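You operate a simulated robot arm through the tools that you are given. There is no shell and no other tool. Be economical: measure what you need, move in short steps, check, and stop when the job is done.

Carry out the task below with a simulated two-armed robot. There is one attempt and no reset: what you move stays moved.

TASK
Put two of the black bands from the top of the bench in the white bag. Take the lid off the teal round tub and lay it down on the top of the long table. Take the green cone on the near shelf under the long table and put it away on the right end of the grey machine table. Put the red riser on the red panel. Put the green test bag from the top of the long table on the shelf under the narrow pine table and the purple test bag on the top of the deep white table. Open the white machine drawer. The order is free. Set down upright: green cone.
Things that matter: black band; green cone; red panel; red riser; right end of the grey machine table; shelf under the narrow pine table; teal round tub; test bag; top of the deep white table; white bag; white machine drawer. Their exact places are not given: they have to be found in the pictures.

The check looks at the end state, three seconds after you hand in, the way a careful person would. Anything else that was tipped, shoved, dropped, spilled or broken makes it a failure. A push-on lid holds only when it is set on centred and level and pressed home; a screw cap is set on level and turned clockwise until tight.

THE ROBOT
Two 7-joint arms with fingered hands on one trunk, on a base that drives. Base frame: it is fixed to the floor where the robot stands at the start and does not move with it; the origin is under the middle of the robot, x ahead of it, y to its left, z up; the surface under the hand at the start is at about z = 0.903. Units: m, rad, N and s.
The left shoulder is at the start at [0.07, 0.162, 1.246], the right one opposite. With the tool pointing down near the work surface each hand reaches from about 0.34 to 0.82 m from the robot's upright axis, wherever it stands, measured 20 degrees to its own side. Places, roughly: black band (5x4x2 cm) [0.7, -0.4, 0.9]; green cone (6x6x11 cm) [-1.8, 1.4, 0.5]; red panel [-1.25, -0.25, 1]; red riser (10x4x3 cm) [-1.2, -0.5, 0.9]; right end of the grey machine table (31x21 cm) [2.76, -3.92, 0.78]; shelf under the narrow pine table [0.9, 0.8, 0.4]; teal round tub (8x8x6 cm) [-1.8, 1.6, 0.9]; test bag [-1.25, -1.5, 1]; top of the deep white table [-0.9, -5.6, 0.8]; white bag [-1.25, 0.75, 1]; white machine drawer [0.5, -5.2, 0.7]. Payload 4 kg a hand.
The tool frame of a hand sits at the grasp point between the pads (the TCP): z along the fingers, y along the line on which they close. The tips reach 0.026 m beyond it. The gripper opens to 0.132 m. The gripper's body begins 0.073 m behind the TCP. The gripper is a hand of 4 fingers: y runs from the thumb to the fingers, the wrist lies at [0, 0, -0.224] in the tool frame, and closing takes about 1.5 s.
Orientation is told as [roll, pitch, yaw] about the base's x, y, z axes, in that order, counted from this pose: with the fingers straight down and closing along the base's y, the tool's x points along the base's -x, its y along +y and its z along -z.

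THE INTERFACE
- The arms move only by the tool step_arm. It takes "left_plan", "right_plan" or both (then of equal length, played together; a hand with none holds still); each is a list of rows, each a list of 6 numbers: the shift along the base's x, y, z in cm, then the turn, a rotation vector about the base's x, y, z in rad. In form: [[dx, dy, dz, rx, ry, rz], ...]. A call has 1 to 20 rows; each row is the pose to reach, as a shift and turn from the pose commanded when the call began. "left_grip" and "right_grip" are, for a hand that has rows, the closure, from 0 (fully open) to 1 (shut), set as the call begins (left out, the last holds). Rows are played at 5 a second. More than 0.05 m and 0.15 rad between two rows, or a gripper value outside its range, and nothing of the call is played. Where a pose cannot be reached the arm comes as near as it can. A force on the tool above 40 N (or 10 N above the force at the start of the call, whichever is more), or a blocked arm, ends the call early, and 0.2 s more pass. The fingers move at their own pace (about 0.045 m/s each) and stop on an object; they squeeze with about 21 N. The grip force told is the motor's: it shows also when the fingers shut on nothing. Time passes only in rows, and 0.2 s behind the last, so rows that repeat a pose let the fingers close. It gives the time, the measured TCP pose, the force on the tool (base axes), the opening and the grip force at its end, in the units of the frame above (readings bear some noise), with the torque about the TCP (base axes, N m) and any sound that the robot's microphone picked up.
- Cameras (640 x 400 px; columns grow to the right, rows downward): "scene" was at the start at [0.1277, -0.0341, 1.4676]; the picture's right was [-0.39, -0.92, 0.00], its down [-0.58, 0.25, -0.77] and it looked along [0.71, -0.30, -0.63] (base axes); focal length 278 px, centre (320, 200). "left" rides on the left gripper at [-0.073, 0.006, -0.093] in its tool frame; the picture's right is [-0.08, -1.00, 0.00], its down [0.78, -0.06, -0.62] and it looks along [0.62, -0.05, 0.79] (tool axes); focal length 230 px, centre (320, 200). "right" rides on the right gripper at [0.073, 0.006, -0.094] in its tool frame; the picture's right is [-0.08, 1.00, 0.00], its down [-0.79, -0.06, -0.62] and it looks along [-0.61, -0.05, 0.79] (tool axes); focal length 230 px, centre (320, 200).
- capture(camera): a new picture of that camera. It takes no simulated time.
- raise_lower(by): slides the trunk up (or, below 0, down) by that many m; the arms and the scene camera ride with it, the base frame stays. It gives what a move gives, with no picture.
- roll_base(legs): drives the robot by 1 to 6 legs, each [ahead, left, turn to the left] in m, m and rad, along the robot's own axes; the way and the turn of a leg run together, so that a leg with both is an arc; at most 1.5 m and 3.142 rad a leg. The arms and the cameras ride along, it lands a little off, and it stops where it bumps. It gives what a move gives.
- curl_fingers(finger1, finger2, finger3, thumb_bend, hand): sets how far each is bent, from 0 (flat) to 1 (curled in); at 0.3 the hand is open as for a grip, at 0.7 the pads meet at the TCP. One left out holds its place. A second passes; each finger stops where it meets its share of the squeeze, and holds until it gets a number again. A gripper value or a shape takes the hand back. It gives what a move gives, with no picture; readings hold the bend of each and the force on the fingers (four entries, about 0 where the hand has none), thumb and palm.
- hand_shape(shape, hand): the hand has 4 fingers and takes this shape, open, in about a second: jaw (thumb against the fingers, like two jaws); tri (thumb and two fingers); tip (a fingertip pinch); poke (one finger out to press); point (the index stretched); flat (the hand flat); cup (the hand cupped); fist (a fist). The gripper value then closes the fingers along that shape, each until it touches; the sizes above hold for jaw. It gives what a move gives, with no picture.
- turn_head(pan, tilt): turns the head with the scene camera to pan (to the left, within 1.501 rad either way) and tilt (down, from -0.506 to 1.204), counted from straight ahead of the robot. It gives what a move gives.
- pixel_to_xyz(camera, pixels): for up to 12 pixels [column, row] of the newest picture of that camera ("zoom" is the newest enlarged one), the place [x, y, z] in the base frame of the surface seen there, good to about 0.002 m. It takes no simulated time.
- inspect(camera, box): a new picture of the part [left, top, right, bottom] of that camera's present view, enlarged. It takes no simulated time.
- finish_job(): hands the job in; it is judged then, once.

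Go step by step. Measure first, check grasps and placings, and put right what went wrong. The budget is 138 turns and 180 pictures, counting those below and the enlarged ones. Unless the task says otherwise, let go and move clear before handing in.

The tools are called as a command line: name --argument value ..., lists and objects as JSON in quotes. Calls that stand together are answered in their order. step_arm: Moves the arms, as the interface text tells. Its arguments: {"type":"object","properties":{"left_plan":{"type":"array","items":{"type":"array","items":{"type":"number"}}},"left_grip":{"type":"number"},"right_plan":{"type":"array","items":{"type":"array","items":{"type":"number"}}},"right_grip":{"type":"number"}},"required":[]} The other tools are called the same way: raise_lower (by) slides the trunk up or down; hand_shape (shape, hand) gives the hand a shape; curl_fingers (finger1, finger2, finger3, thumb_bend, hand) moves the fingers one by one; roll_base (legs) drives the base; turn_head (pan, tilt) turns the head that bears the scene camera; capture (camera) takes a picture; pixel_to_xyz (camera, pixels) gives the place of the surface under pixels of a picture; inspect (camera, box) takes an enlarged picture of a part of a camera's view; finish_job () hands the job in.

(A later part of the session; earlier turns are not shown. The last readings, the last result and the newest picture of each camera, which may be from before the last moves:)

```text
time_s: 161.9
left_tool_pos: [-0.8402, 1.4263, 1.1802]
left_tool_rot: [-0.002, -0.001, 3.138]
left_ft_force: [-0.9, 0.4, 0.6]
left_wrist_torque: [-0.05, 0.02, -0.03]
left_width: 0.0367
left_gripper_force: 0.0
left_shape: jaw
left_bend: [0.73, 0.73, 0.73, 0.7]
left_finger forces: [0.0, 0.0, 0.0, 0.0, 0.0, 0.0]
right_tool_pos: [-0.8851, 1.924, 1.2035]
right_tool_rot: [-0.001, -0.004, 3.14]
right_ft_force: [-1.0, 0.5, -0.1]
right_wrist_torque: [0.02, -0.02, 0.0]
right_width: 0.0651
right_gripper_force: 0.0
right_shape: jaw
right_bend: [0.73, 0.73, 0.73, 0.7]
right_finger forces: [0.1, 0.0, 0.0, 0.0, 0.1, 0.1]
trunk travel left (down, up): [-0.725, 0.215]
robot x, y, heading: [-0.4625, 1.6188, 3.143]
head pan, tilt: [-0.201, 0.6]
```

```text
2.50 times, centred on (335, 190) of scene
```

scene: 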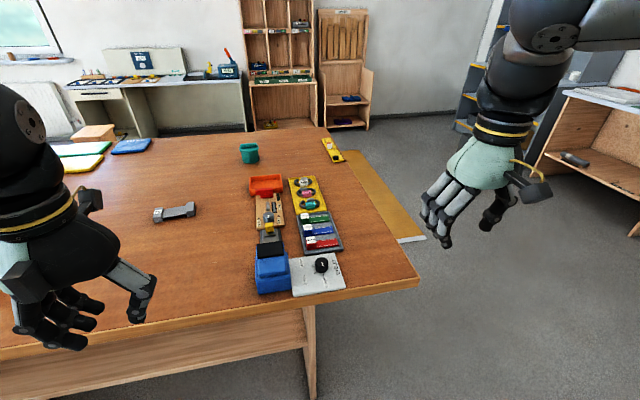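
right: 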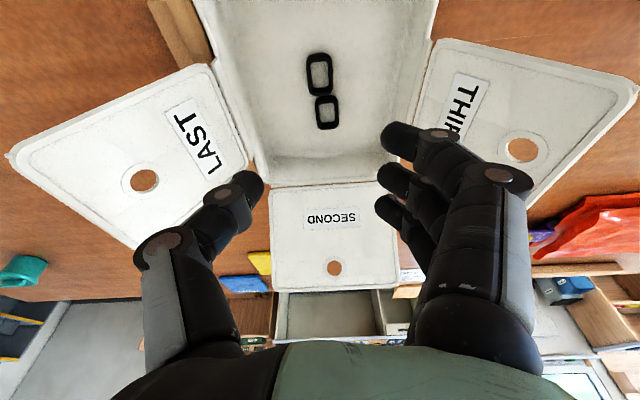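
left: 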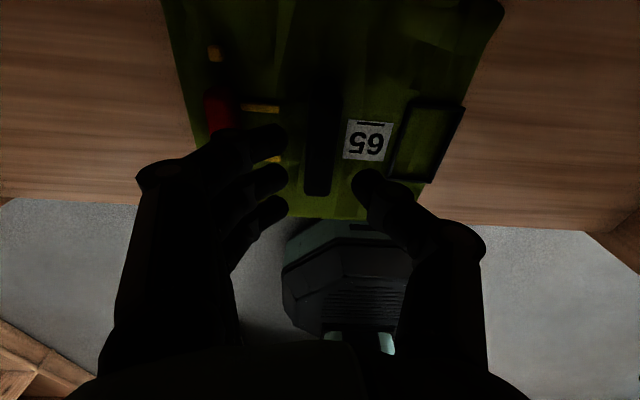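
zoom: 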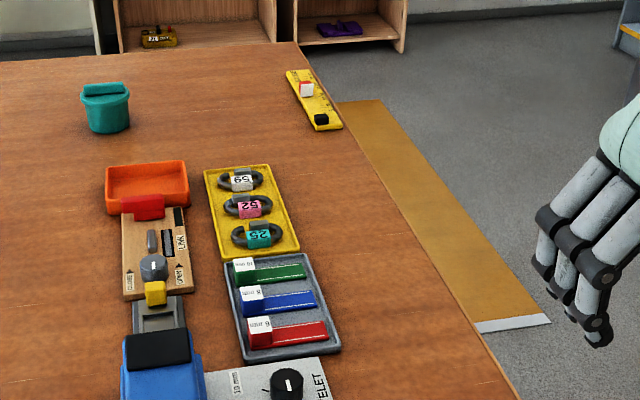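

The tub and cone are both within 0.3 m of the table's far edge (x≈−2.1), so I'll go around the table's +y end to the far side and face +x. The golden patch is flat (2–4 mm) on the floor.

roll_base --legs '[[0, -0.95, 0], [1.2, 0, 0], [1.0, 0, 0], [0, 1.05, 0], [0, 0, 3.1]]'

turn_head --pan 0 --tilt 0.7

capture --camera "scene"

```text
time_s: 189.7
left_tool_pos: [-2.27, 1.7023, 1.181]
left_tool_rot: [-0.002, -0.001, -0.047]
left_ft_force: [-0.8, 0.6, -0.3]
left_wrist_torque: [0.0, -0.01, 0.04]
left_width: 0.0371
left_gripper_force: 0.0
left_shape: jaw
left_bend: [0.73, 0.73, 0.73, 0.7]
left_finger forces: [0.0, 0.0, 0.0, 0.1, 0.0, 0.0]
right_tool_pos: [-2.2506, 1.2046, 1.2041]
right_tool_rot: [-0.001, -0.003, -0.049]
right_ft_force: [-0.4, -0.3, -0.2]
right_wrist_torque: [-0.01, -0.01, -0.03]
right_width: 0.0655
right_gripper_force: 0.0
right_shape: jaw
right_bend: [0.73, 0.73, 0.73, 0.7]
right_finger forces: [0.1, 0.1, 0.0, 0.0, 0.0, 0.1]
trunk travel left (down, up): [-0.725, 0.215]
robot x, y, heading: [-2.6599, 1.5311, -0.045]
head pan, tilt: [-0.201, 0.6]
```

```text
time_s: 190.4
left_tool_pos: [-2.2716, 1.703, 1.1812]
left_tool_rot: [-0.002, -0.004, -0.044]
left_ft_force: [-0.2, 0.0, -0.4]
left_wrist_torque: [-0.02, 0.01, 0.03]
left_width: 0.0369
left_gripper_force: 0.1
left_shape: jaw
left_bend: [0.73, 0.73, 0.73, 0.7]
left_finger forces: [0.1, 0.0, 0.0, 0.1, 0.0, 0.0]
right_tool_pos: [-2.2497, 1.2054, 1.2033]
right_tool_rot: [-0.001, -0.003, -0.046]
right_ft_force: [-0.8, 0.5, 0.9]
right_wrist_torque: [0.0, 0.0, 0.01]
right_width: 0.0652
right_gripper_force: 0.0
right_shape: jaw
right_bend: [0.73, 0.73, 0.73, 0.7]
right_finger forces: [0.0, 0.0, 0.0, 0.0, 0.0, 0.0]
trunk travel left (down, up): [-0.725, 0.215]
robot x, y, heading: [-2.6602, 1.5291, -0.048]
head pan, tilt: [0.0, 0.7]
```

```text
115 pictures are left
```

scene: 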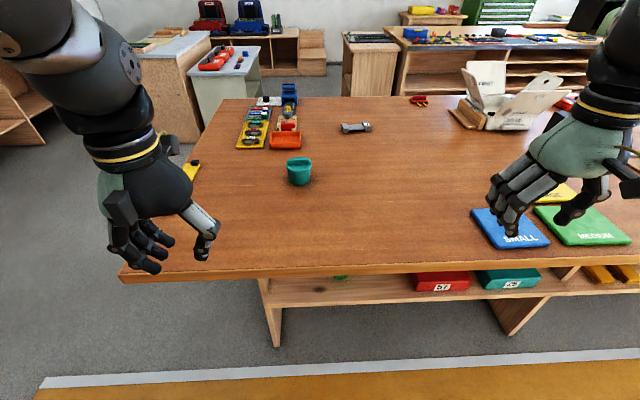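

The tub is at (299, 170) and the cone's top just shows at (340, 277) on the shelf. I'll zoom in on the tub.

inspect --camera "scene" --box '[265, 145, 335, 195]'

pixel_to_xyz --camera "scene" --pixels '[[299, 161], [289, 165], [311, 165], [299, 184], [299, 175], [200, 275], [450, 272], [340, 277], [290, 290]]'

```text
8.00 times, centred on (300, 170) of scene
```

zoom: 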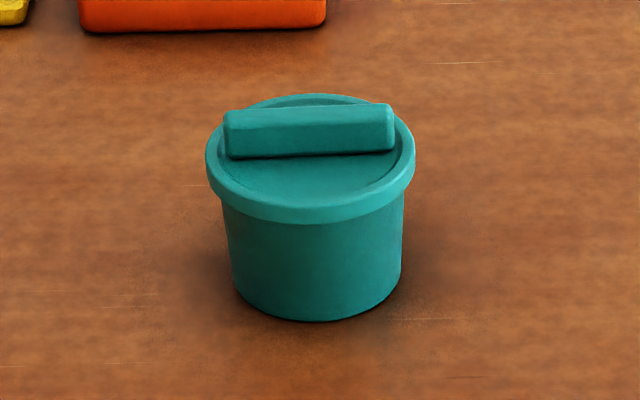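

```text
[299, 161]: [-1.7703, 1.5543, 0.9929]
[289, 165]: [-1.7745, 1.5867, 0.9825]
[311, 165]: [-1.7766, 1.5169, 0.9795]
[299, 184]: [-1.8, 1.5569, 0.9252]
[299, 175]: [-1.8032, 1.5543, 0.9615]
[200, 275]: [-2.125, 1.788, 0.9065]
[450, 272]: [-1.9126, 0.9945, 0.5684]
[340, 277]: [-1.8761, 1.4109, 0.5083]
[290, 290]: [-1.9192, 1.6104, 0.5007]
```

The lid carries a bar handle along y at (−1.77, 1.553), top z≈0.993. I'll drive closer so the left hand can reach it, square up the heading, then bring the left hand over, turned 90° to close along x.

roll_base --legs '[[0.15, -0.2, 0.045]]'

step_arm --left_plan '[[3, 0, 0, 0, 0, -0.13], [6, 0, 0, 0, 0, -0.26], [9, 0, 0, 0, 0, -0.39], [12, 0, 0, 0, 0, -0.52], [15, 0, 0, 0, 0, -0.65], [18, 0, 0, 0, 0, -0.78], [21, 0, 0, 0, 0, -0.91], [24, 0, -1, 0, 0, -1.04], [26, 0, -2, 0, 0, -1.17], [28, 0, -4, 0, 0, -1.3], [30, 0, -6, 0, 0, -1.43], [31, 0, -8, 0, 0, -1.57]]' --left_grip 0.5

capture --camera "left"

```text
time_s: 192.2
left_tool_pos: [-2.1358, 1.519, 1.1811]
left_tool_rot: [-0.003, -0.005, 0.002]
left_ft_force: [-0.6, 1.0, 0.8]
left_wrist_torque: [0.04, 0.0, -0.01]
left_width: 0.0371
left_gripper_force: 0.2
left_shape: jaw
left_bend: [0.73, 0.73, 0.73, 0.7]
left_finger forces: [0.0, 0.0, 0.0, 0.0, 0.0, 0.0]
right_tool_pos: [-2.0904, 1.02, 1.2049]
right_tool_rot: [0.0, -0.004, 0.001]
right_ft_force: [-0.1, -0.1, -0.7]
right_wrist_torque: [-0.04, 0.02, 0.01]
right_width: 0.0653
right_gripper_force: 0.1
right_shape: jaw
right_bend: [0.73, 0.73, 0.73, 0.7]
right_finger forces: [0.1, 0.0, 0.1, 0.1, 0.1, 0.0]
trunk travel left (down, up): [-0.725, 0.215]
robot x, y, heading: [-2.5113, 1.3243, 0.004]
head pan, tilt: [0.0, 0.7]
```

```text
time_s: 194.8
left_tool_pos: [-1.9585, 1.3722, 1.0787]
left_tool_rot: [0.012, -0.007, -1.542]
left_ft_force: [-0.2, 0.0, 0.2]
left_wrist_torque: [-0.01, -0.04, 0.02]
left_width: 0.0654
left_gripper_force: 0.1
left_shape: jaw
left_bend: [0.73, 0.73, 0.73, 0.7]
left_finger forces: [0.1, 0.0, 0.0, 0.0, 0.0, 0.1]
left hand out of reach, approached as far as the arm can: row 8, 9, 10, 11, 12
right_tool_pos: [-2.0898, 1.0187, 1.2039]
right_tool_rot: [0.001, -0.006, -0.002]
right_ft_force: [0.8, 0.3, 0.3]
right_wrist_torque: [0.02, -0.01, -0.02]
right_width: 0.0652
right_gripper_force: 0.1
right_shape: jaw
right_bend: [0.73, 0.73, 0.73, 0.7]
right_finger forces: [0.1, 0.0, 0.1, 0.0, 0.0, 0.0]
trunk travel left (down, up): [-0.725, 0.215]
robot x, y, heading: [-2.5157, 1.3262, 0.0]
head pan, tilt: [0.0, 0.7]
```

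```text
113 pictures are left
```

left: 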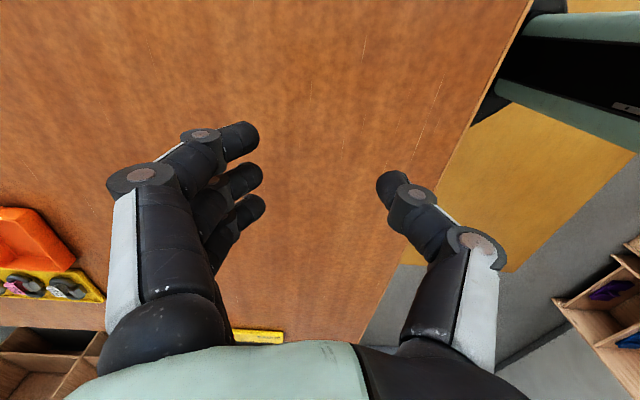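

Turning 90° cuts the reach too much. In the default orientation I can pinch the lid along y, across the bar's ends or the rim, so I'll turn back and go over the tub.

step_arm --left_plan '[[1, 1.5, 0, 0, 0, 0.13], [2, 3, 0, 0, 0, 0.26], [3, 4.5, 0, 0, 0, 0.39], [4.5, 6, 0, 0, 0, 0.52], [6, 7.5, 0, 0, 0, 0.65], [8, 9, 0, 0, 0, 0.78], [10, 10.5, 0, 0, 0, 0.91], [12, 12, 0, 0, 0, 1.04], [14, 13.5, 0, 0, 0, 1.17], [16, 15, 0, 0, 0, 1.3], [17.5, 16.5, 0, 0, 0, 1.42], [18.9, 18.1, 0, 0, 0, 1.542], [18.9, 18.1, 0, 0, 0, 1.542]]' --left_grip 0

capture --camera "left"

```text
time_s: 197.6
left_tool_pos: [-1.8087, 1.5171, 1.0879]
left_tool_rot: [-0.002, -0.003, -0.025]
left_ft_force: [-1.0, 0.8, 0.4]
left_wrist_torque: [-0.02, -0.06, 0.01]
left_width: 0.1319
left_gripper_force: 0.2
left_shape: jaw
left_bend: [0.3, 0.3, 0.3, 0.3]
left_finger forces: [0.0, 0.0, 0.0, 0.1, 0.0, 0.0]
left hand out of reach, approached as far as the arm can: row 10, 11, 12, 13
right_tool_pos: [-2.0894, 1.0214, 1.2033]
right_tool_rot: [-0.001, -0.005, 0.0]
right_ft_force: [-0.3, 0.1, 0.0]
right_wrist_torque: [-0.02, 0.03, 0.01]
right_width: 0.0652
right_gripper_force: 0.0
right_shape: jaw
right_bend: [0.73, 0.73, 0.73, 0.7]
right_finger forces: [0.1, 0.1, 0.0, 0.1, 0.0, 0.0]
trunk travel left (down, up): [-0.725, 0.215]
robot x, y, heading: [-2.5133, 1.3256, 0.006]
head pan, tilt: [0.0, 0.7]
```

```text
112 pictures are left
```

left: 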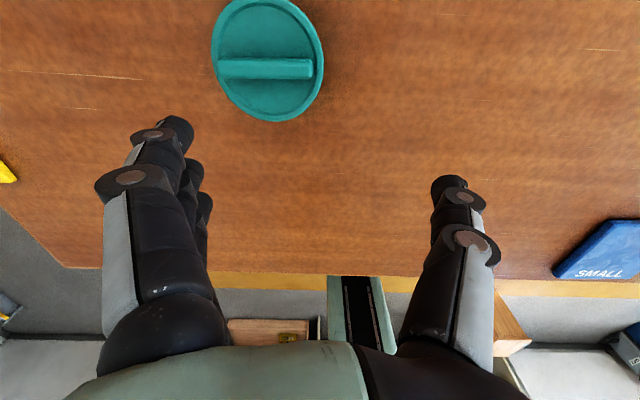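

I'm still about 4 cm short. I'll measure the lid from the left camera and drive 4.5 cm ahead.

pixel_to_xyz --camera "left" --pixels '[[218, 68], [314, 68], [265, 68], [266, 5], [268, 116], [213, 50], [321, 60], [235, 100], [300, 100]]'

roll_base --legs '[[0.045, 0.03, 0]]'

step_arm --left_plan '[[0, 0.5, -1, 0, 0, 0.02], [0, 1, -3, 0, 0, 0.02], [0, 1, -4.5, 0, 0, 0.02]]'

capture --camera "left"

```text
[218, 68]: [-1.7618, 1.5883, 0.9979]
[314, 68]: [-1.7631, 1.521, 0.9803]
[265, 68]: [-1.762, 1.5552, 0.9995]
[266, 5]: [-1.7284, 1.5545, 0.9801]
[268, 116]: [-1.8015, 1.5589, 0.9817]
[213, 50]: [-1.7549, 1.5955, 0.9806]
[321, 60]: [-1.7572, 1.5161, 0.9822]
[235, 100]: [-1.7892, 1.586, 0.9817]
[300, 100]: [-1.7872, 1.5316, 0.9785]
```

```text
time_s: 198.6
left_tool_pos: [-1.7681, 1.5399, 1.0928]
left_tool_rot: [0.001, -0.008, -0.028]
left_ft_force: [-0.3, -1.3, -0.6]
left_wrist_torque: [0.02, -0.05, 0.02]
left_width: 0.1318
left_gripper_force: 0.2
left_shape: jaw
left_bend: [0.3, 0.3, 0.3, 0.3]
left_finger forces: [0.0, 0.0, 0.0, 0.1, 0.0, 0.1]
right_tool_pos: [-2.0515, 1.0459, 1.2041]
right_tool_rot: [0.002, -0.007, 0.001]
right_ft_force: [0.1, -0.7, -0.1]
right_wrist_torque: [0.04, -0.06, -0.03]
right_width: 0.0651
right_gripper_force: 0.1
right_shape: jaw
right_bend: [0.73, 0.73, 0.73, 0.7]
right_finger forces: [0.0, 0.1, 0.1, 0.0, 0.0, 0.0]
trunk travel left (down, up): [-0.725, 0.215]
robot x, y, heading: [-2.4671, 1.3515, 0.002]
head pan, tilt: [0.0, 0.7]
```

```text
time_s: 199.4
left_tool_pos: [-1.7616, 1.5534, 1.0423]
left_tool_rot: [-0.003, 0.0, -0.008]
left_ft_force: [0.3, -0.4, -0.8]
left_wrist_torque: [-0.04, 0.05, 0.01]
left_width: 0.1322
left_gripper_force: 0.0
left_shape: jaw
left_bend: [0.3, 0.3, 0.3, 0.3]
left_finger forces: [0.0, 0.1, 0.0, 0.1, 0.0, 0.1]
right_tool_pos: [-2.0447, 1.0486, 1.203]
right_tool_rot: [0.0, -0.003, -0.001]
right_ft_force: [0.3, 0.2, -0.3]
right_wrist_torque: [-0.05, 0.01, -0.04]
right_width: 0.0651
right_gripper_force: 0.2
right_shape: jaw
right_bend: [0.73, 0.73, 0.73, 0.7]
right_finger forces: [0.0, 0.0, 0.1, 0.1, 0.1, 0.1]
trunk travel left (down, up): [-0.725, 0.215]
robot x, y, heading: [-2.4715, 1.3569, 0.001]
head pan, tilt: [0.0, 0.7]
```

```text
111 pictures are left
```

left: 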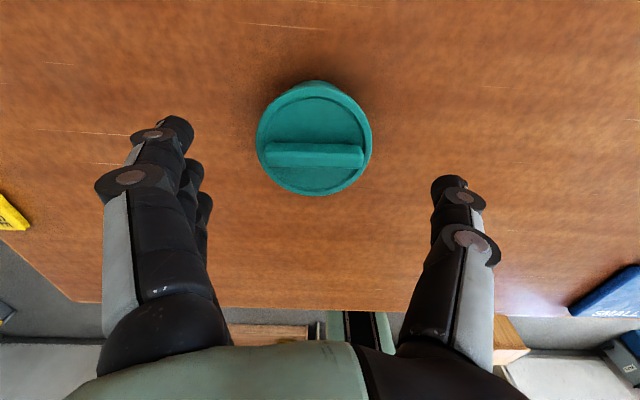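

The lid is 8 cm across, centred at (−1.764, 1.5555), disc at z=0.980. I'll lower so the tips reach the rim (TCP z≈0.992) and close on it.

step_arm --left_plan '[[-0.2, 0.2, -2, 0, 0, 0], [-0.2, 0.2, -4, 0, 0, 0], [-0.2, 0.2, -5, 0, 0, 0]]'

step_arm --left_plan '[[0, 0, 0, 0, 0, 0], [0, 0, 0, 0, 0, 0], [0, 0, 0, 0, 0, 0], [0, 0, 0, 0, 0, 0], [0, 0, 0, 0, 0, 0], [0, 0, 0, 0, 0, 0], [0, 0, 0, 0, 0, 0]]' --left_grip 1

capture --camera "left"

inspect --camera "scene" --box '[220, 140, 380, 240]'

```text
time_s: 200.2
left_tool_pos: [-1.7648, 1.5539, 0.995]
left_tool_rot: [-0.002, -0.006, -0.009]
left_ft_force: [0.8, 0.4, 0.7]
left_wrist_torque: [-0.04, 0.01, 0.0]
left_width: 0.1318
left_gripper_force: 0.0
left_shape: jaw
left_bend: [0.3, 0.3, 0.3, 0.3]
left_finger forces: [0.0, 0.0, 0.0, 0.1, 0.0, 0.0]
right_tool_pos: [-2.047, 1.0476, 1.2038]
right_tool_rot: [0.001, -0.006, 0.001]
right_ft_force: [0.0, 0.0, -0.6]
right_wrist_torque: [0.02, 0.02, 0.0]
right_width: 0.0654
right_gripper_force: 0.0
right_shape: jaw
right_bend: [0.73, 0.73, 0.73, 0.7]
right_finger forces: [0.1, 0.0, 0.0, 0.1, 0.0, 0.1]
trunk travel left (down, up): [-0.725, 0.215]
robot x, y, heading: [-2.4689, 1.3575, 0.002]
head pan, tilt: [0.0, 0.7]
```

```text
time_s: 201.8
left_tool_pos: [-1.7652, 1.5538, 0.9949]
left_tool_rot: [-0.004, -0.003, -0.01]
left_ft_force: [-0.8, -0.5, -1.1]
left_wrist_torque: [0.03, 0.01, 0.01]
left_width: 0.0768
left_gripper_force: 20.7
left_shape: jaw
left_bend: [0.72, 0.7, 0.72, 0.71]
left_finger forces: [6.3, 6.2, 6.3, 0.0, 18.5, 0.0]
right_tool_pos: [-2.047, 1.0483, 1.204]
right_tool_rot: [0.0, -0.004, 0.001]
right_ft_force: [0.4, -0.2, -0.1]
right_wrist_torque: [0.01, 0.0, 0.01]
right_width: 0.0653
right_gripper_force: 0.1
right_shape: jaw
right_bend: [0.73, 0.73, 0.73, 0.7]
right_finger forces: [0.1, 0.1, 0.0, 0.0, 0.0, 0.0]
trunk travel left (down, up): [-0.725, 0.215]
robot x, y, heading: [-2.4701, 1.3549, -0.005]
head pan, tilt: [0.0, 0.7]
```

```text
110 pictures are left
```

left: 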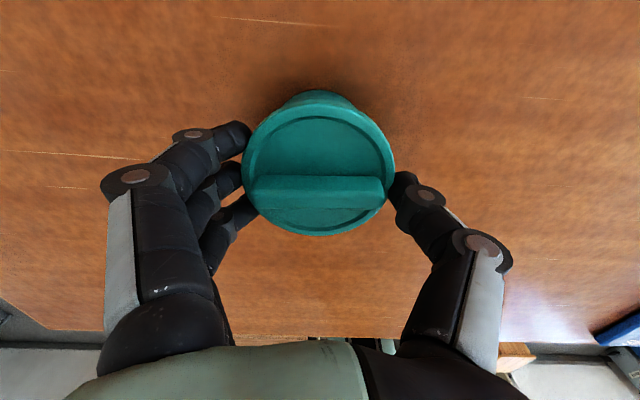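

```text
4.00 times, centred on (300, 190) of scene
```

zoom: 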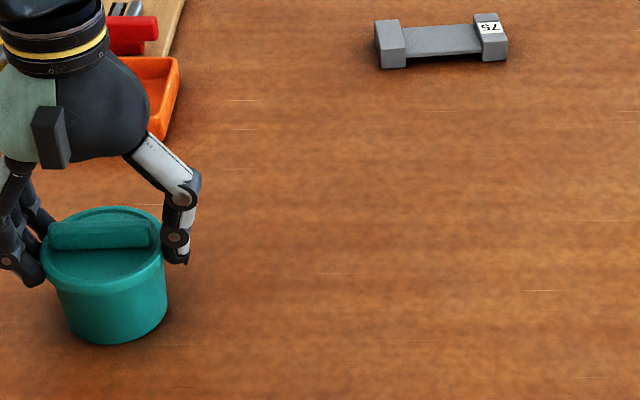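

Good grip on the rim (6/6/6 against 18.5 N). I'll lift gently by 1.5 cm and see whether the tub stays.

step_arm --left_plan '[[0, 0, 0.4, 0, 0, 0], [0, 0, 0.8, 0, 0, 0], [0, 0, 1.2, 0, 0, 0], [0, 0, 1.6, 0, 0, 0]]'

inspect --camera "scene" --box '[200, 140, 360, 240]'

```text
time_s: 202.8
left_tool_pos: [-1.7656, 1.5544, 1.0101]
left_tool_rot: [-0.004, -0.003, -0.009]
left_ft_force: [-0.8, 0.9, -1.0]
left_wrist_torque: [0.01, -0.02, 0.0]
left_width: 0.0771
left_gripper_force: 21.1
left_shape: jaw
left_bend: [0.72, 0.7, 0.72, 0.71]
left_finger forces: [6.4, 6.2, 6.4, 0.1, 18.3, 0.0]
right_tool_pos: [-2.0468, 1.0476, 1.2031]
right_tool_rot: [0.001, -0.006, 0.0]
right_ft_force: [0.3, 0.0, -0.4]
right_wrist_torque: [0.03, 0.02, 0.02]
right_width: 0.0653
right_gripper_force: 0.0
right_shape: jaw
right_bend: [0.73, 0.73, 0.73, 0.7]
right_finger forces: [0.1, 0.1, 0.0, 0.1, 0.1, 0.0]
trunk travel left (down, up): [-0.725, 0.215]
robot x, y, heading: [-2.4723, 1.3529, 0.003]
head pan, tilt: [0.0, 0.7]
```

```text
4.00 times, centred on (280, 190) of scene
```

zoom: 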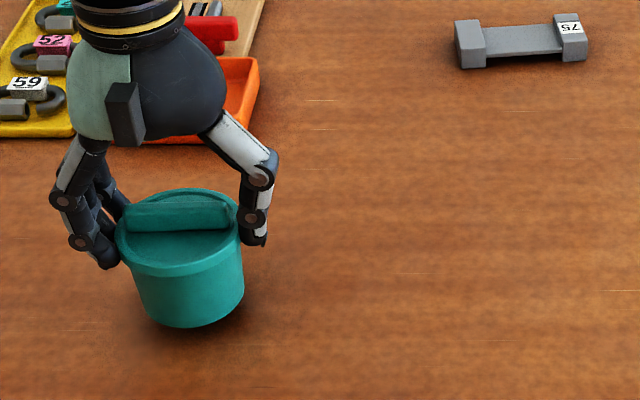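

The lid holds the tub, which lifts with it (about 1 N). I'll hold it with the left hand in the air, bring the right hand in pointing forward to grip the tub's body, then pull the lid off. First I'll raise the left hand aside and set the right hand's pose.

step_arm --left_plan '[[0, 1, 4, 0, 0, 0], [-1, 2, 8, 0, 0, 0], [-3, 3, 12, 0, 0, 0], [-5, 4, 16, 0, 0, 0], [-6, 5, 19, 0, 0, 0], [-6, 5, 19, 0, 0, 0], [-6, 5, 19, 0, 0, 0], [-6, 5, 19, 0, 0, 0], [-6, 5, 19, 0, 0, 0], [-6, 5, 19, 0, 0, 0], [-6, 5, 19, 0, 0, 0], [-6, 5, 19, 0, 0, 0], [-6, 5, 19, 0, 0, 0]]' --right_plan '[[1.3, 1, -1, 0, -0.13, 0], [2.6, 2, -2, 0, -0.26, 0], [3.9, 4, -3, 0, -0.39, 0], [5.2, 6, -4, 0, -0.52, 0], [6.5, 8, -5, 0, -0.65, 0], [7.8, 10, -6.5, 0, -0.78, 0], [9.1, 12, -8, 0, -0.91, 0], [10.4, 14, -9.5, 0, -1.04, 0], [11.7, 16, -11, 0, -1.17, 0], [13, 18, -12.5, 0, -1.3, 0], [14.3, 21, -14, 0, -1.43, 0], [15.7, 25, -15.4, 0, -1.57, 0], [15.7, 25, -15.4, 0, -1.57, 0]]' --right_grip 0

turn_head --pan 0 --tilt 0.6

capture --camera "scene"

```text
time_s: 205.6
left_tool_pos: [-1.825, 1.603, 1.2011]
left_tool_rot: [-0.006, -0.004, -0.009]
left_ft_force: [-0.8, -0.4, -0.6]
left_wrist_torque: [0.01, -0.03, 0.01]
left_width: 0.0766
left_gripper_force: 21.0
left_shape: jaw
left_bend: [0.72, 0.7, 0.72, 0.71]
left_finger forces: [6.6, 6.2, 6.6, 0.0, 18.3, 0.0]
right_tool_pos: [-1.9005, 1.2252, 1.1264]
right_tool_rot: [2.818, -1.566, -2.82]
right_ft_force: [0.3, 0.5, -0.3]
right_wrist_torque: [-0.02, 0.0, 0.02]
right_width: 0.1322
right_gripper_force: 0.1
right_shape: jaw
right_bend: [0.3, 0.3, 0.3, 0.3]
right_finger forces: [0.2, 0.0, 0.0, 0.1, 0.0, 0.0]
right hand out of reach, approached as far as the arm can: row 7, 9, 10, 11, 12, 13
trunk travel left (down, up): [-0.725, 0.215]
robot x, y, heading: [-2.4713, 1.3595, -0.002]
head pan, tilt: [0.0, 0.7]
```

```text
time_s: 206.2
left_tool_pos: [-1.8239, 1.6038, 1.2008]
left_tool_rot: [-0.002, -0.004, -0.008]
left_ft_force: [0.6, -0.1, -0.6]
left_wrist_torque: [0.0, -0.04, 0.04]
left_width: 0.0769
left_gripper_force: 20.7
left_shape: jaw
left_bend: [0.72, 0.7, 0.72, 0.71]
left_finger forces: [6.6, 6.2, 6.4, 0.0, 18.4, 0.0]
right_tool_pos: [-1.9004, 1.2262, 1.1257]
right_tool_rot: [2.754, -1.569, -2.755]
right_ft_force: [-0.3, -0.6, 0.0]
right_wrist_torque: [-0.04, -0.03, 0.0]
right_width: 0.1319
right_gripper_force: 0.0
right_shape: jaw
right_bend: [0.3, 0.3, 0.3, 0.3]
right_finger forces: [0.0, 0.0, 0.0, 0.1, 0.1, 0.0]
trunk travel left (down, up): [-0.725, 0.215]
robot x, y, heading: [-2.4716, 1.3515, 0.002]
head pan, tilt: [0.0, 0.6]
```

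```text
107 pictures are left
```

scene: 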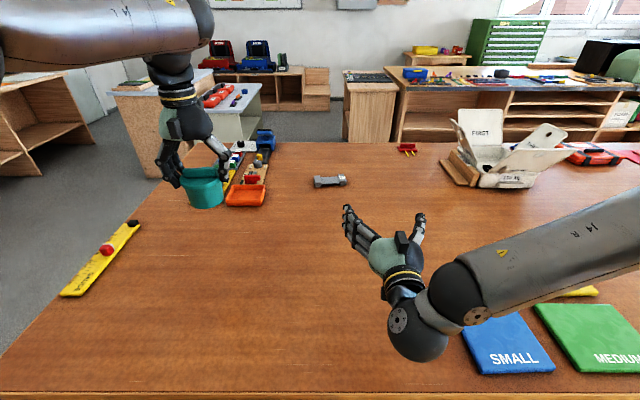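

The right hand points forward, open, at (−1.90, 1.226, 1.126). I'll carry the tub over it from above: up 6 cm, then across.

step_arm --left_plan '[[-1, -2, 3, 0, 0, 0], [-2, -5, 6, 0, 0, 0], [-3, -9, 6, 0, 0, 0], [-4, -13, 6, 0, 0, 0], [-5, -17, 6, 0, 0, 0], [-6, -21, 6, 0, 0, 0], [-7, -25, 6, 0, 0, 0], [-7.5, -29, 6, 0, 0, 0], [-7.5, -33, 6, 0, 0, 0], [-7.5, -37, 6, 0, 0, 0], [-7.5, -37.7, 6, 0, 0, 0]]'

capture --camera "left"

capture --camera "scene"

```text
time_s: 208.8
left_tool_pos: [-1.8838, 1.2668, 1.2926]
left_tool_rot: [-0.105, -0.007, 0.06]
left_ft_force: [0.1, -0.2, -1.0]
left_wrist_torque: [-0.03, 0.02, 0.02]
left_width: 0.0766
left_gripper_force: 20.8
left_shape: jaw
left_bend: [0.72, 0.7, 0.72, 0.71]
left_finger forces: [6.7, 6.4, 6.5, 0.1, 18.4, 0.0]
left hand out of reach, approached as far as the arm can: row 1, 2, 3, 10, 11
right_tool_pos: [-1.8999, 1.2264, 1.1259]
right_tool_rot: [2.755, -1.568, -2.756]
right_ft_force: [-0.4, -0.3, 0.6]
right_wrist_torque: [-0.02, 0.02, 0.02]
right_width: 0.1321
right_gripper_force: 0.1
right_shape: jaw
right_bend: [0.3, 0.3, 0.3, 0.3]
right_finger forces: [0.1, 0.1, 0.0, 0.0, 0.1, 0.1]
trunk travel left (down, up): [-0.725, 0.215]
robot x, y, heading: [-2.4683, 1.3562, 0.0]
head pan, tilt: [0.0, 0.6]
stopped in row 11 (left hand): the arm was blocked; the commanded pose is now the measured one
```

```text
106 pictures are left
```

left: 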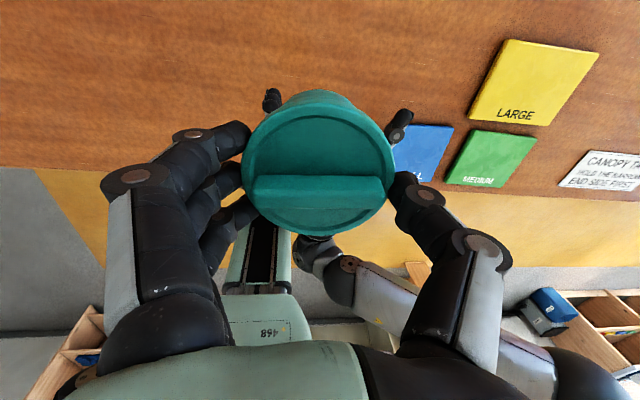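

```text
105 pictures are left
```

scene: 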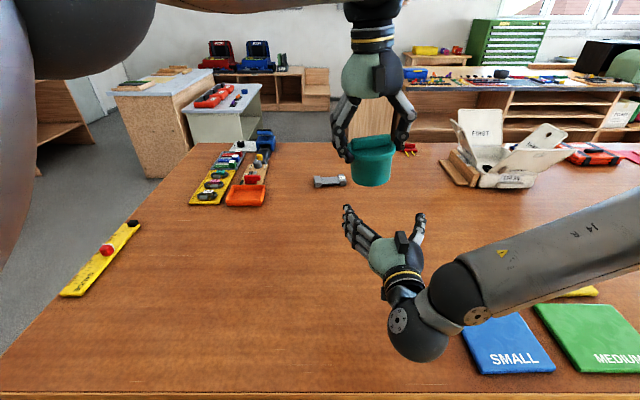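

The left hand stopped at (−1.884, 1.267, 1.293), directly above and clear. I'll shift the right hand under it (+1.6, +4 cm).

step_arm --right_plan '[[0.5, 1.5, 0, 0, 0, 0], [1, 3, 0, 0, 0, 0], [1.6, 4, 0, 0, 0, 0], [1.6, 4, 0, 0, 0, 0]]'

step_arm --left_plan '[[0, 0, -1.5, 0.05, 0, -0.03], [0, 0, -3, 0.1, 0, -0.06], [0, 0, -4, 0.105, 0, -0.06]]'

capture --camera "right"

capture --camera "left"

```text
time_s: 209.8
left_tool_pos: [-1.8835, 1.2662, 1.2926]
left_tool_rot: [-0.102, -0.008, 0.06]
left_ft_force: [0.3, 0.3, -0.8]
left_wrist_torque: [-0.01, 0.02, 0.01]
left_width: 0.0769
left_gripper_force: 21.1
left_shape: jaw
left_bend: [0.72, 0.7, 0.72, 0.71]
left_finger forces: [6.7, 6.3, 6.5, 0.0, 18.4, 0.0]
right_tool_pos: [-1.887, 1.2441, 1.1424]
right_tool_rot: [2.138, -1.569, -2.134]
right_ft_force: [-0.1, 0.1, 0.0]
right_wrist_torque: [-0.03, 0.04, 0.01]
right_width: 0.1322
right_gripper_force: 0.1
right_shape: jaw
right_bend: [0.3, 0.3, 0.3, 0.3]
right_finger forces: [0.0, 0.1, 0.0, 0.0, 0.0, 0.1]
right hand out of reach, approached as far as the arm can: row 1, 2, 3, 4
trunk travel left (down, up): [-0.725, 0.215]
robot x, y, heading: [-2.4705, 1.3565, -0.003]
head pan, tilt: [0.0, 0.6]
```

```text
time_s: 210.8
left_tool_pos: [-1.8664, 1.301, 1.2804]
left_tool_rot: [-0.088, -0.019, 0.059]
left_ft_force: [0.1, -0.6, -1.7]
left_wrist_torque: [0.0, -0.02, 0.02]
left_width: 0.0773
left_gripper_force: 21.7
left_shape: jaw
left_bend: [0.72, 0.7, 0.72, 0.71]
left_finger forces: [6.9, 6.3, 6.4, 0.1, 18.3, 0.0]
left hand out of reach, approached as far as the arm can: row 2, 3
right_tool_pos: [-1.8877, 1.2444, 1.1436]
right_tool_rot: [2.005, -1.568, -2.002]
right_ft_force: [-0.1, -0.4, 0.6]
right_wrist_torque: [-0.02, 0.02, 0.01]
right_width: 0.1319
right_gripper_force: 0.0
right_shape: jaw
right_bend: [0.3, 0.3, 0.3, 0.3]
right_finger forces: [0.0, 0.1, 0.0, 0.1, 0.0, 0.0]
trunk travel left (down, up): [-0.725, 0.215]
robot x, y, heading: [-2.4662, 1.3549, 0.0]
head pan, tilt: [0.0, 0.6]
stopped in row 3 (left hand): the arm was blocked; the commanded pose is now the measured one
```

```text
104 pictures are left
```

right: 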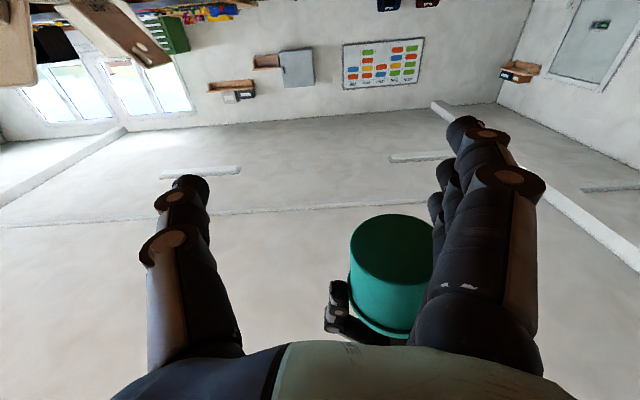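

```text
103 pictures are left
```

left: 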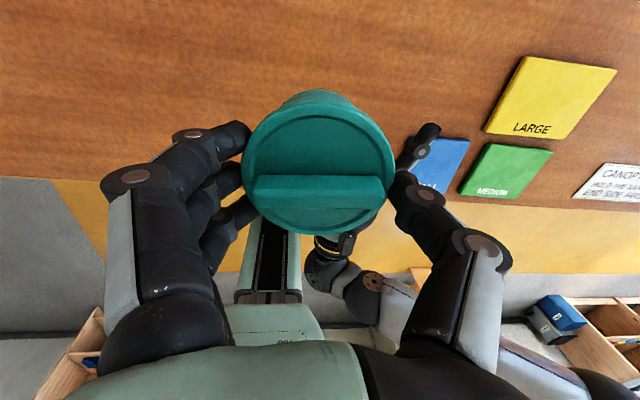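

The left arm is near its limit up here, so a lower meeting height suits both arms better. I'll move the left hand back to its own side, levelled, and lower the right hand to z≈1.01.

step_arm --left_plan '[[0, 3, 0, 0, 0, 0], [0, 7, 0, 0.03, 0, -0.02], [0, 11, 0, 0.06, 0.01, -0.04], [0, 15, -1, 0.088, 0.019, -0.06], [0, 19, -3, 0.088, 0.019, -0.06], [0, 23, -6, 0.088, 0.019, -0.06], [0, 26, -8, 0.088, 0.019, -0.06]]'

step_arm --right_plan '[[0, -1, -3, 0, 0, 0], [0, -2, -6, 0, 0, 0], [0, -2, -9, 0, 0, 0], [0, -2, -12, 0, 0, 0], [0, -2, -13, 0, 0, 0]]'

capture --camera "scene"

```text
time_s: 212.4
left_tool_pos: [-1.8668, 1.5598, 1.1985]
left_tool_rot: [0.003, -0.003, -0.005]
left_ft_force: [-0.1, -0.5, -1.2]
left_wrist_torque: [-0.02, 0.04, 0.03]
left_width: 0.0767
left_gripper_force: 21.0
left_shape: jaw
left_bend: [0.72, 0.7, 0.72, 0.71]
left_finger forces: [6.8, 6.3, 6.2, 0.0, 18.2, 0.0]
left hand out of reach, approached as far as the arm can: row 3, 4
right_tool_pos: [-1.8863, 1.2446, 1.143]
right_tool_rot: [-1.399, -1.569, 1.401]
right_ft_force: [0.0, -0.1, -0.3]
right_wrist_torque: [-0.01, 0.0, 0.02]
right_width: 0.1323
right_gripper_force: 0.0
right_shape: jaw
right_bend: [0.3, 0.3, 0.3, 0.3]
right_finger forces: [0.0, 0.1, 0.1, 0.0, 0.0, 0.0]
trunk travel left (down, up): [-0.725, 0.215]
robot x, y, heading: [-2.47, 1.357, 0.002]
head pan, tilt: [0.0, 0.6]
```

```text
time_s: 213.6
left_tool_pos: [-1.8691, 1.5587, 1.1995]
left_tool_rot: [0.005, -0.002, -0.005]
left_ft_force: [-0.1, -0.6, -0.6]
left_wrist_torque: [0.0, 0.01, 0.0]
left_width: 0.0768
left_gripper_force: 20.9
left_shape: jaw
left_bend: [0.72, 0.7, 0.72, 0.71]
left_finger forces: [6.9, 6.3, 6.3, 0.0, 18.3, 0.0]
right_tool_pos: [-1.9042, 1.1872, 1.0957]
right_tool_rot: [0.443, -1.571, -0.44]
right_ft_force: [-0.1, 0.5, 0.3]
right_wrist_torque: [-0.01, 0.01, 0.0]
right_width: 0.1321
right_gripper_force: 0.2
right_shape: jaw
right_bend: [0.3, 0.3, 0.3, 0.3]
right_finger forces: [0.0, 0.0, 0.0, 0.0, 0.1, 0.1]
right hand out of reach, approached as far as the arm can: row 1, 2, 3, 4, 5
trunk travel left (down, up): [-0.725, 0.215]
robot x, y, heading: [-2.4727, 1.3572, 0.0]
head pan, tilt: [0.0, 0.6]
```

```text
102 pictures are left
```

scene: 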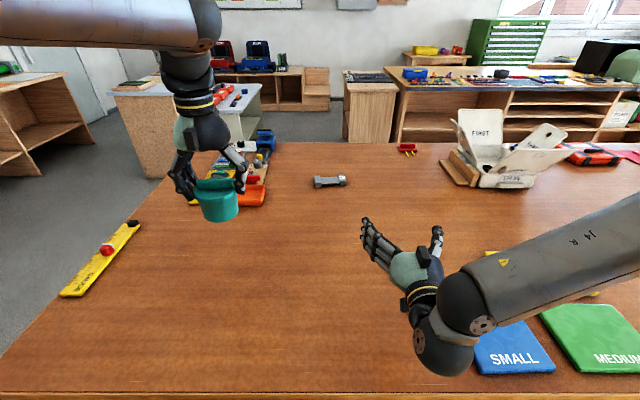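

The right wrist is limited pointing straight ahead. The forearm comes from the right, so yawing the hand left by 0.7 rad should free it, and then I can lower it.

step_arm --right_plan '[[0, 0.5, 0, 0, 0, 0.13], [0, 1, 0, 0, 0, 0.26], [0, 1.5, 0, 0, 0, 0.39], [0, 2, 0, 0, 0, 0.52], [0, 3, 0, 0, 0, 0.65], [0, 4, -1, 0, 0, 0.75], [0, 5, -3, 0, 0, 0.75], [0, 6, -5, 0, 0, 0.75], [0, 6, -7, 0, 0, 0.75], [0, 6, -8, 0, 0, 0.75]]'

capture --camera "scene"

```text
time_s: 215.8
left_tool_pos: [-1.8691, 1.5606, 1.1998]
left_tool_rot: [0.004, -0.005, -0.008]
left_ft_force: [0.7, -0.7, -0.7]
left_wrist_torque: [0.02, 0.03, -0.01]
left_width: 0.0768
left_gripper_force: 21.0
left_shape: jaw
left_bend: [0.72, 0.7, 0.72, 0.71]
left_finger forces: [6.9, 6.3, 6.4, 0.1, 18.3, 0.0]
right_tool_pos: [-1.9591, 1.176, 1.1094]
right_tool_rot: [3.067, -1.508, -2.744]
right_ft_force: [-0.2, 0.0, 0.2]
right_wrist_torque: [0.0, -0.01, -0.03]
right_width: 0.1318
right_gripper_force: 0.1
right_shape: jaw
right_bend: [0.3, 0.3, 0.3, 0.3]
right_finger forces: [0.0, 0.0, 0.1, 0.1, 0.0, 0.0]
right hand out of reach, approached as far as the arm can: row 1, 2, 3, 4, 5, 6, 7, 8, 9, 10
trunk travel left (down, up): [-0.725, 0.215]
robot x, y, heading: [-2.4677, 1.3547, 0.003]
head pan, tilt: [0.0, 0.6]
```

```text
101 pictures are left
```

scene: 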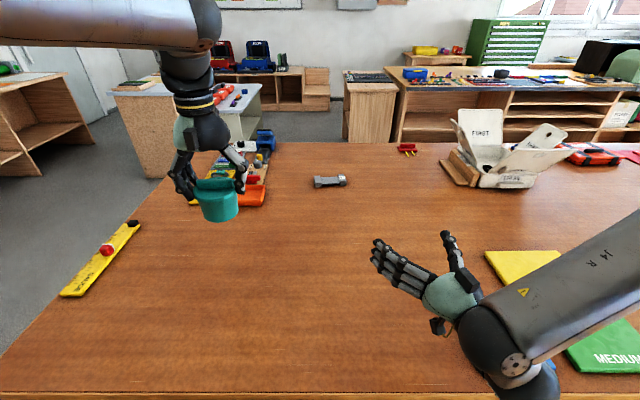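

The arm is too folded here; extending farther ahead should relieve the wrist. I'll move the right hand out to about (−1.82, 1.27), pitched slightly downward.

step_arm --right_plan '[[2, 0, 0, 0, 0.05, 0], [5, 0, 0, 0, 0.1, 0], [8, 1, 0, 0, 0.15, 0], [11, 3, -1, 0, 0.2, 0], [13, 6, -2, 0, 0.2, 0], [14, 9, -4, 0, 0.2, 0], [14, 9.5, -6, 0, 0.2, 0], [14, 9.5, -7, 0, 0.2, 0]]'

capture --camera "scene"

```text
time_s: 217.6
left_tool_pos: [-1.8692, 1.5581, 1.1996]
left_tool_rot: [0.004, -0.005, -0.005]
left_ft_force: [0.6, 0.8, -0.8]
left_wrist_torque: [-0.03, -0.01, -0.04]
left_width: 0.0768
left_gripper_force: 20.7
left_shape: jaw
left_bend: [0.72, 0.7, 0.72, 0.71]
left_finger forces: [6.8, 6.4, 6.4, 0.1, 18.2, 0.1]
right_tool_pos: [-1.9309, 1.2295, 1.1384]
right_tool_rot: [0.673, -1.473, -0.433]
right_ft_force: [0.4, 0.3, -0.1]
right_wrist_torque: [0.02, 0.01, 0.03]
right_width: 0.1323
right_gripper_force: 0.2
right_shape: jaw
right_bend: [0.3, 0.3, 0.3, 0.3]
right_finger forces: [0.0, 0.1, 0.1, 0.0, 0.1, 0.0]
right hand out of reach, approached as far as the arm can: row 1, 2, 3, 4, 5, 6, 7, 8
trunk travel left (down, up): [-0.725, 0.215]
robot x, y, heading: [-2.4715, 1.3546, -0.0]
head pan, tilt: [0.0, 0.6]
```

```text
100 pictures are left
```

scene: 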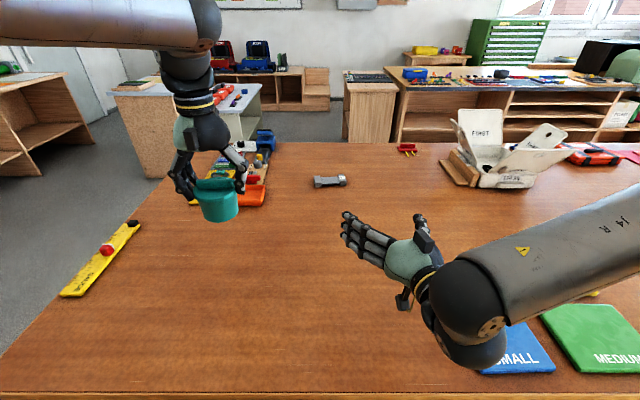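

It's stuck locally, so I'll return the right hand to a near-vertical pose farther out, then pitch forward by about 60° only.

step_arm --right_plan '[[-1, -2, 0, 0, 0.13, 0], [-1, -4, 0, 0, 0.26, 0], [0, -5, 0, 0, 0.39, 0], [1, -5, 0, 0, 0.52, 0], [2, -5, 0, 0, 0.65, 0], [3, -5, 0, 0, 0.78, 0], [4, -5, 0, 0, 0.91, 0], [5, -4, 0, 0, 1.04, 0], [6, -3, 0, 0, 1.17, 0], [7, -2, 0, 0, 1.3, 0], [8, -1, 0, 0, 1.43, 0], [9, 0, 0, 0, 1.47, 0]]'

```text
time_s: 220.2
left_tool_pos: [-1.872, 1.5591, 1.2006]
left_tool_rot: [0.003, -0.005, -0.006]
left_ft_force: [-0.4, -0.2, 0.2]
left_wrist_torque: [0.02, -0.03, -0.02]
left_width: 0.0767
left_gripper_force: 21.2
left_shape: jaw
left_bend: [0.72, 0.7, 0.72, 0.71]
left_finger forces: [6.9, 6.4, 6.4, 0.0, 18.2, 0.0]
right_tool_pos: [-1.8847, 1.1966, 1.1367]
right_tool_rot: [0.248, -0.025, -0.045]
right_ft_force: [0.5, -0.5, -0.1]
right_wrist_torque: [-0.03, -0.03, 0.0]
right_width: 0.1321
right_gripper_force: 0.0
right_shape: jaw
right_bend: [0.3, 0.3, 0.3, 0.3]
right_finger forces: [0.0, 0.0, 0.1, 0.0, 0.0, 0.0]
right hand out of reach, approached as far as the arm can: row 1, 2, 11, 12
trunk travel left (down, up): [-0.725, 0.215]
robot x, y, heading: [-2.4694, 1.3504, 0.001]
head pan, tilt: [0.0, 0.6]
```

Near vertical now, with a roll of 0.25. I'll take out the roll and pitch forward to about 1 rad while moving to (−1.86, 1.26, 1.05).

step_arm --right_plan '[[0, 0, -1, -0.12, 0, 0], [0, 0, -2, -0.24, 0, 0], [0, 1, -3, -0.248, -0.12, -0.015], [0, 2, -4, -0.248, -0.24, -0.03], [0.5, 3, -5, -0.248, -0.36, -0.045], [1, 4, -6, -0.248, -0.48, -0.06], [1.5, 5, -7, -0.248, -0.6, -0.075], [2, 6, -8, -0.248, -0.72, -0.09], [2.5, 6.5, -8.5, -0.248, -0.84, -0.105], [2.5, 6.5, -8.5, -0.248, -0.96, -0.12], [2.5, 6.5, -8.5, -0.248, -1.05, -0.13]]'

capture --camera "scene"

```text
time_s: 222.6
left_tool_pos: [-1.87, 1.5587, 1.2011]
left_tool_rot: [0.002, -0.003, -0.005]
left_ft_force: [-0.2, -0.7, -1.6]
left_wrist_torque: [0.01, -0.04, -0.04]
left_width: 0.0767
left_gripper_force: 20.6
left_shape: jaw
left_bend: [0.72, 0.7, 0.72, 0.71]
left_finger forces: [6.8, 6.3, 6.4, 0.0, 18.2, 0.0]
right_tool_pos: [-1.8513, 1.207, 1.0701]
right_tool_rot: [0.032, -1.076, -0.055]
right_ft_force: [-0.6, 0.7, -0.2]
right_wrist_torque: [-0.04, 0.02, -0.01]
right_width: 0.1318
right_gripper_force: 0.0
right_shape: jaw
right_bend: [0.3, 0.3, 0.3, 0.3]
right_finger forces: [0.0, 0.1, 0.0, 0.0, 0.0, 0.1]
right hand out of reach, approached as far as the arm can: row 1, 2, 3, 4, 5, 6, 7, 8, 9, 10, 11
trunk travel left (down, up): [-0.725, 0.215]
robot x, y, heading: [-2.468, 1.3541, 0.007]
head pan, tilt: [0.0, 0.6]
```

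```text
99 pictures are left
```

scene: 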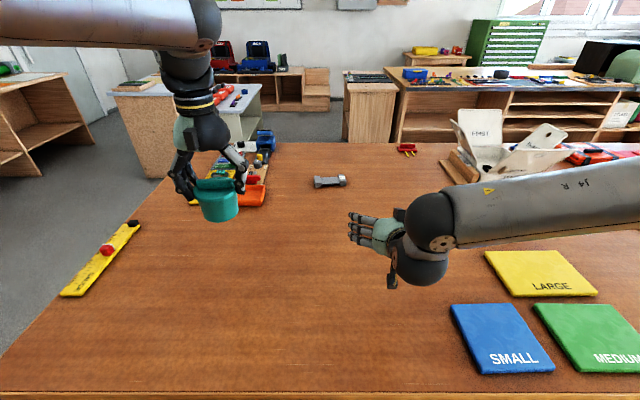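

The reading says (−1.851, 1.207, 1.070) pitched 1.08 rad forward. I'll look closer to understand the hand's real pose.

inspect --camera "scene" --box '[300, 160, 500, 300]'

capture --camera "right"

```text
2.86 times, centred on (400, 230) of scene
```

zoom: 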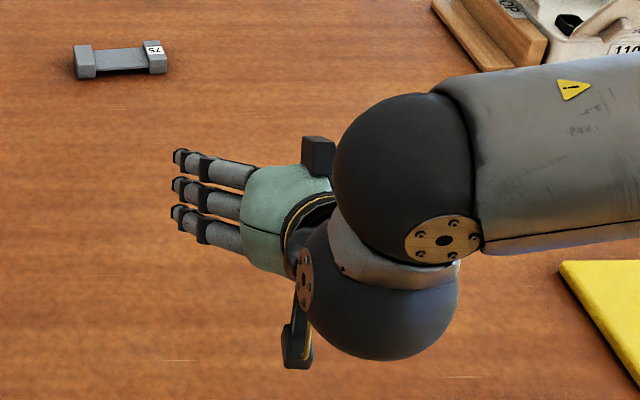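

```text
97 pictures are left
```

right: 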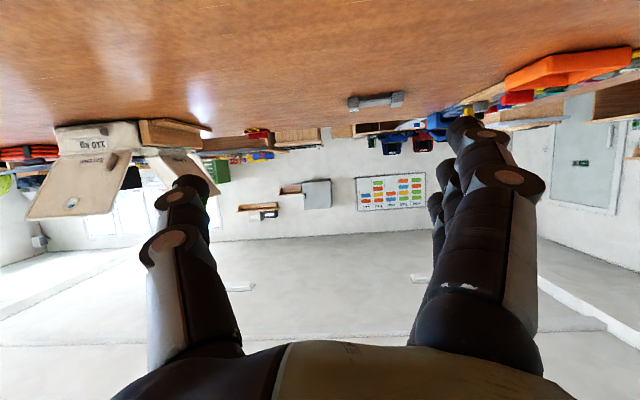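

The reading matches: the fingers stack vertically and point forward, but sideways travel is the limit. Yawing about the vertical at the present spot puts the wrist on the right, in line with the forearm; I'll try that without translating.

step_arm --right_plan '[[0, 0, 0, 0, 0, 0.13], [0, 0, 0, 0, 0, 0.26], [0, 0, 0, 0, 0, 0.39], [0, 0, 0, 0, 0, 0.52], [0, 0, 0, 0, 0, 0.65], [0, 0, 0, 0, 0, 0.78], [0, 0, 0, 0, 0, 0.91], [0, 0, 0, 0, 0, 1.04], [0, 0, 0, 0, 0, 1.17]]'

capture --camera "scene"

```text
time_s: 224.6
left_tool_pos: [-1.8679, 1.5588, 1.1988]
left_tool_rot: [0.003, -0.003, -0.005]
left_ft_force: [0.5, -1.1, -1.5]
left_wrist_torque: [-0.01, 0.01, -0.04]
left_width: 0.0768
left_gripper_force: 21.1
left_shape: jaw
left_bend: [0.72, 0.7, 0.72, 0.71]
left_finger forces: [6.7, 6.3, 6.5, 0.0, 18.2, 0.0]
right_tool_pos: [-1.8503, 1.205, 1.069]
right_tool_rot: [0.024, -1.075, 1.116]
right_ft_force: [-0.2, 0.3, 0.3]
right_wrist_torque: [0.0, -0.02, -0.02]
right_width: 0.132
right_gripper_force: 0.0
right_shape: jaw
right_bend: [0.3, 0.3, 0.3, 0.3]
right_finger forces: [0.0, 0.0, 0.0, 0.0, 0.1, 0.0]
trunk travel left (down, up): [-0.725, 0.215]
robot x, y, heading: [-2.4698, 1.3533, 0.0]
head pan, tilt: [0.0, 0.6]
```

```text
96 pictures are left
```

scene: 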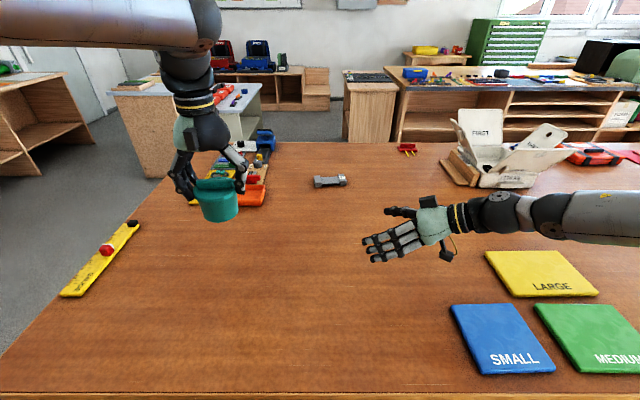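

Now the right hand points left, in line with its forearm, with no limits. I'll level it to horizontal and shift it to about (−1.87, 1.30, 1.05).

step_arm --right_plan '[[-0.5, 1.5, 0, 0.11, -0.05, 0], [-1, 3, 0, 0.22, -0.11, 0], [-1.5, 5, -0.5, 0.33, -0.16, 0], [-2, 7, -1, 0.44, -0.22, 0], [-2, 9, -2, 0.44, -0.22, 0], [-2, 9.5, -2, 0.44, -0.22, 0]]'

capture --camera "scene"

```text
time_s: 226.0
left_tool_pos: [-1.8694, 1.5593, 1.1997]
left_tool_rot: [0.004, -0.002, -0.004]
left_ft_force: [0.3, 0.0, -2.0]
left_wrist_torque: [0.0, 0.0, -0.01]
left_width: 0.0767
left_gripper_force: 20.9
left_shape: jaw
left_bend: [0.72, 0.7, 0.72, 0.71]
left_finger forces: [6.9, 6.4, 6.3, 0.0, 18.3, 0.0]
right_tool_pos: [-1.8837, 1.2884, 1.0826]
right_tool_rot: [-0.365, -1.563, 1.5]
right_ft_force: [-0.3, 0.2, 0.5]
right_wrist_torque: [-0.01, 0.01, 0.0]
right_width: 0.1318
right_gripper_force: 0.1
right_shape: jaw
right_bend: [0.3, 0.3, 0.3, 0.3]
right_finger forces: [0.0, 0.1, 0.0, 0.0, 0.0, 0.1]
right hand out of reach, approached as far as the arm can: row 4, 5, 6
trunk travel left (down, up): [-0.725, 0.215]
robot x, y, heading: [-2.4682, 1.3566, -0.003]
head pan, tilt: [0.0, 0.6]
```

```text
95 pictures are left
```

scene: 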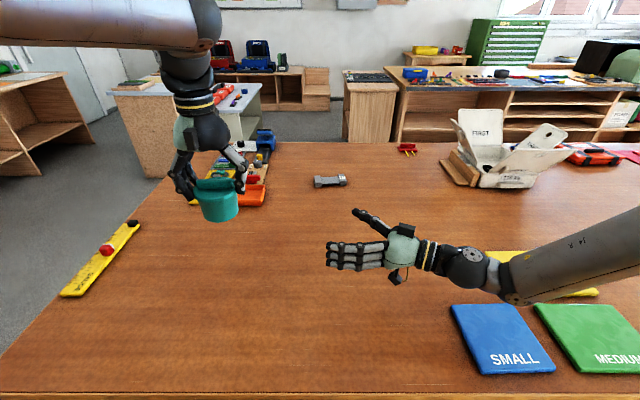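

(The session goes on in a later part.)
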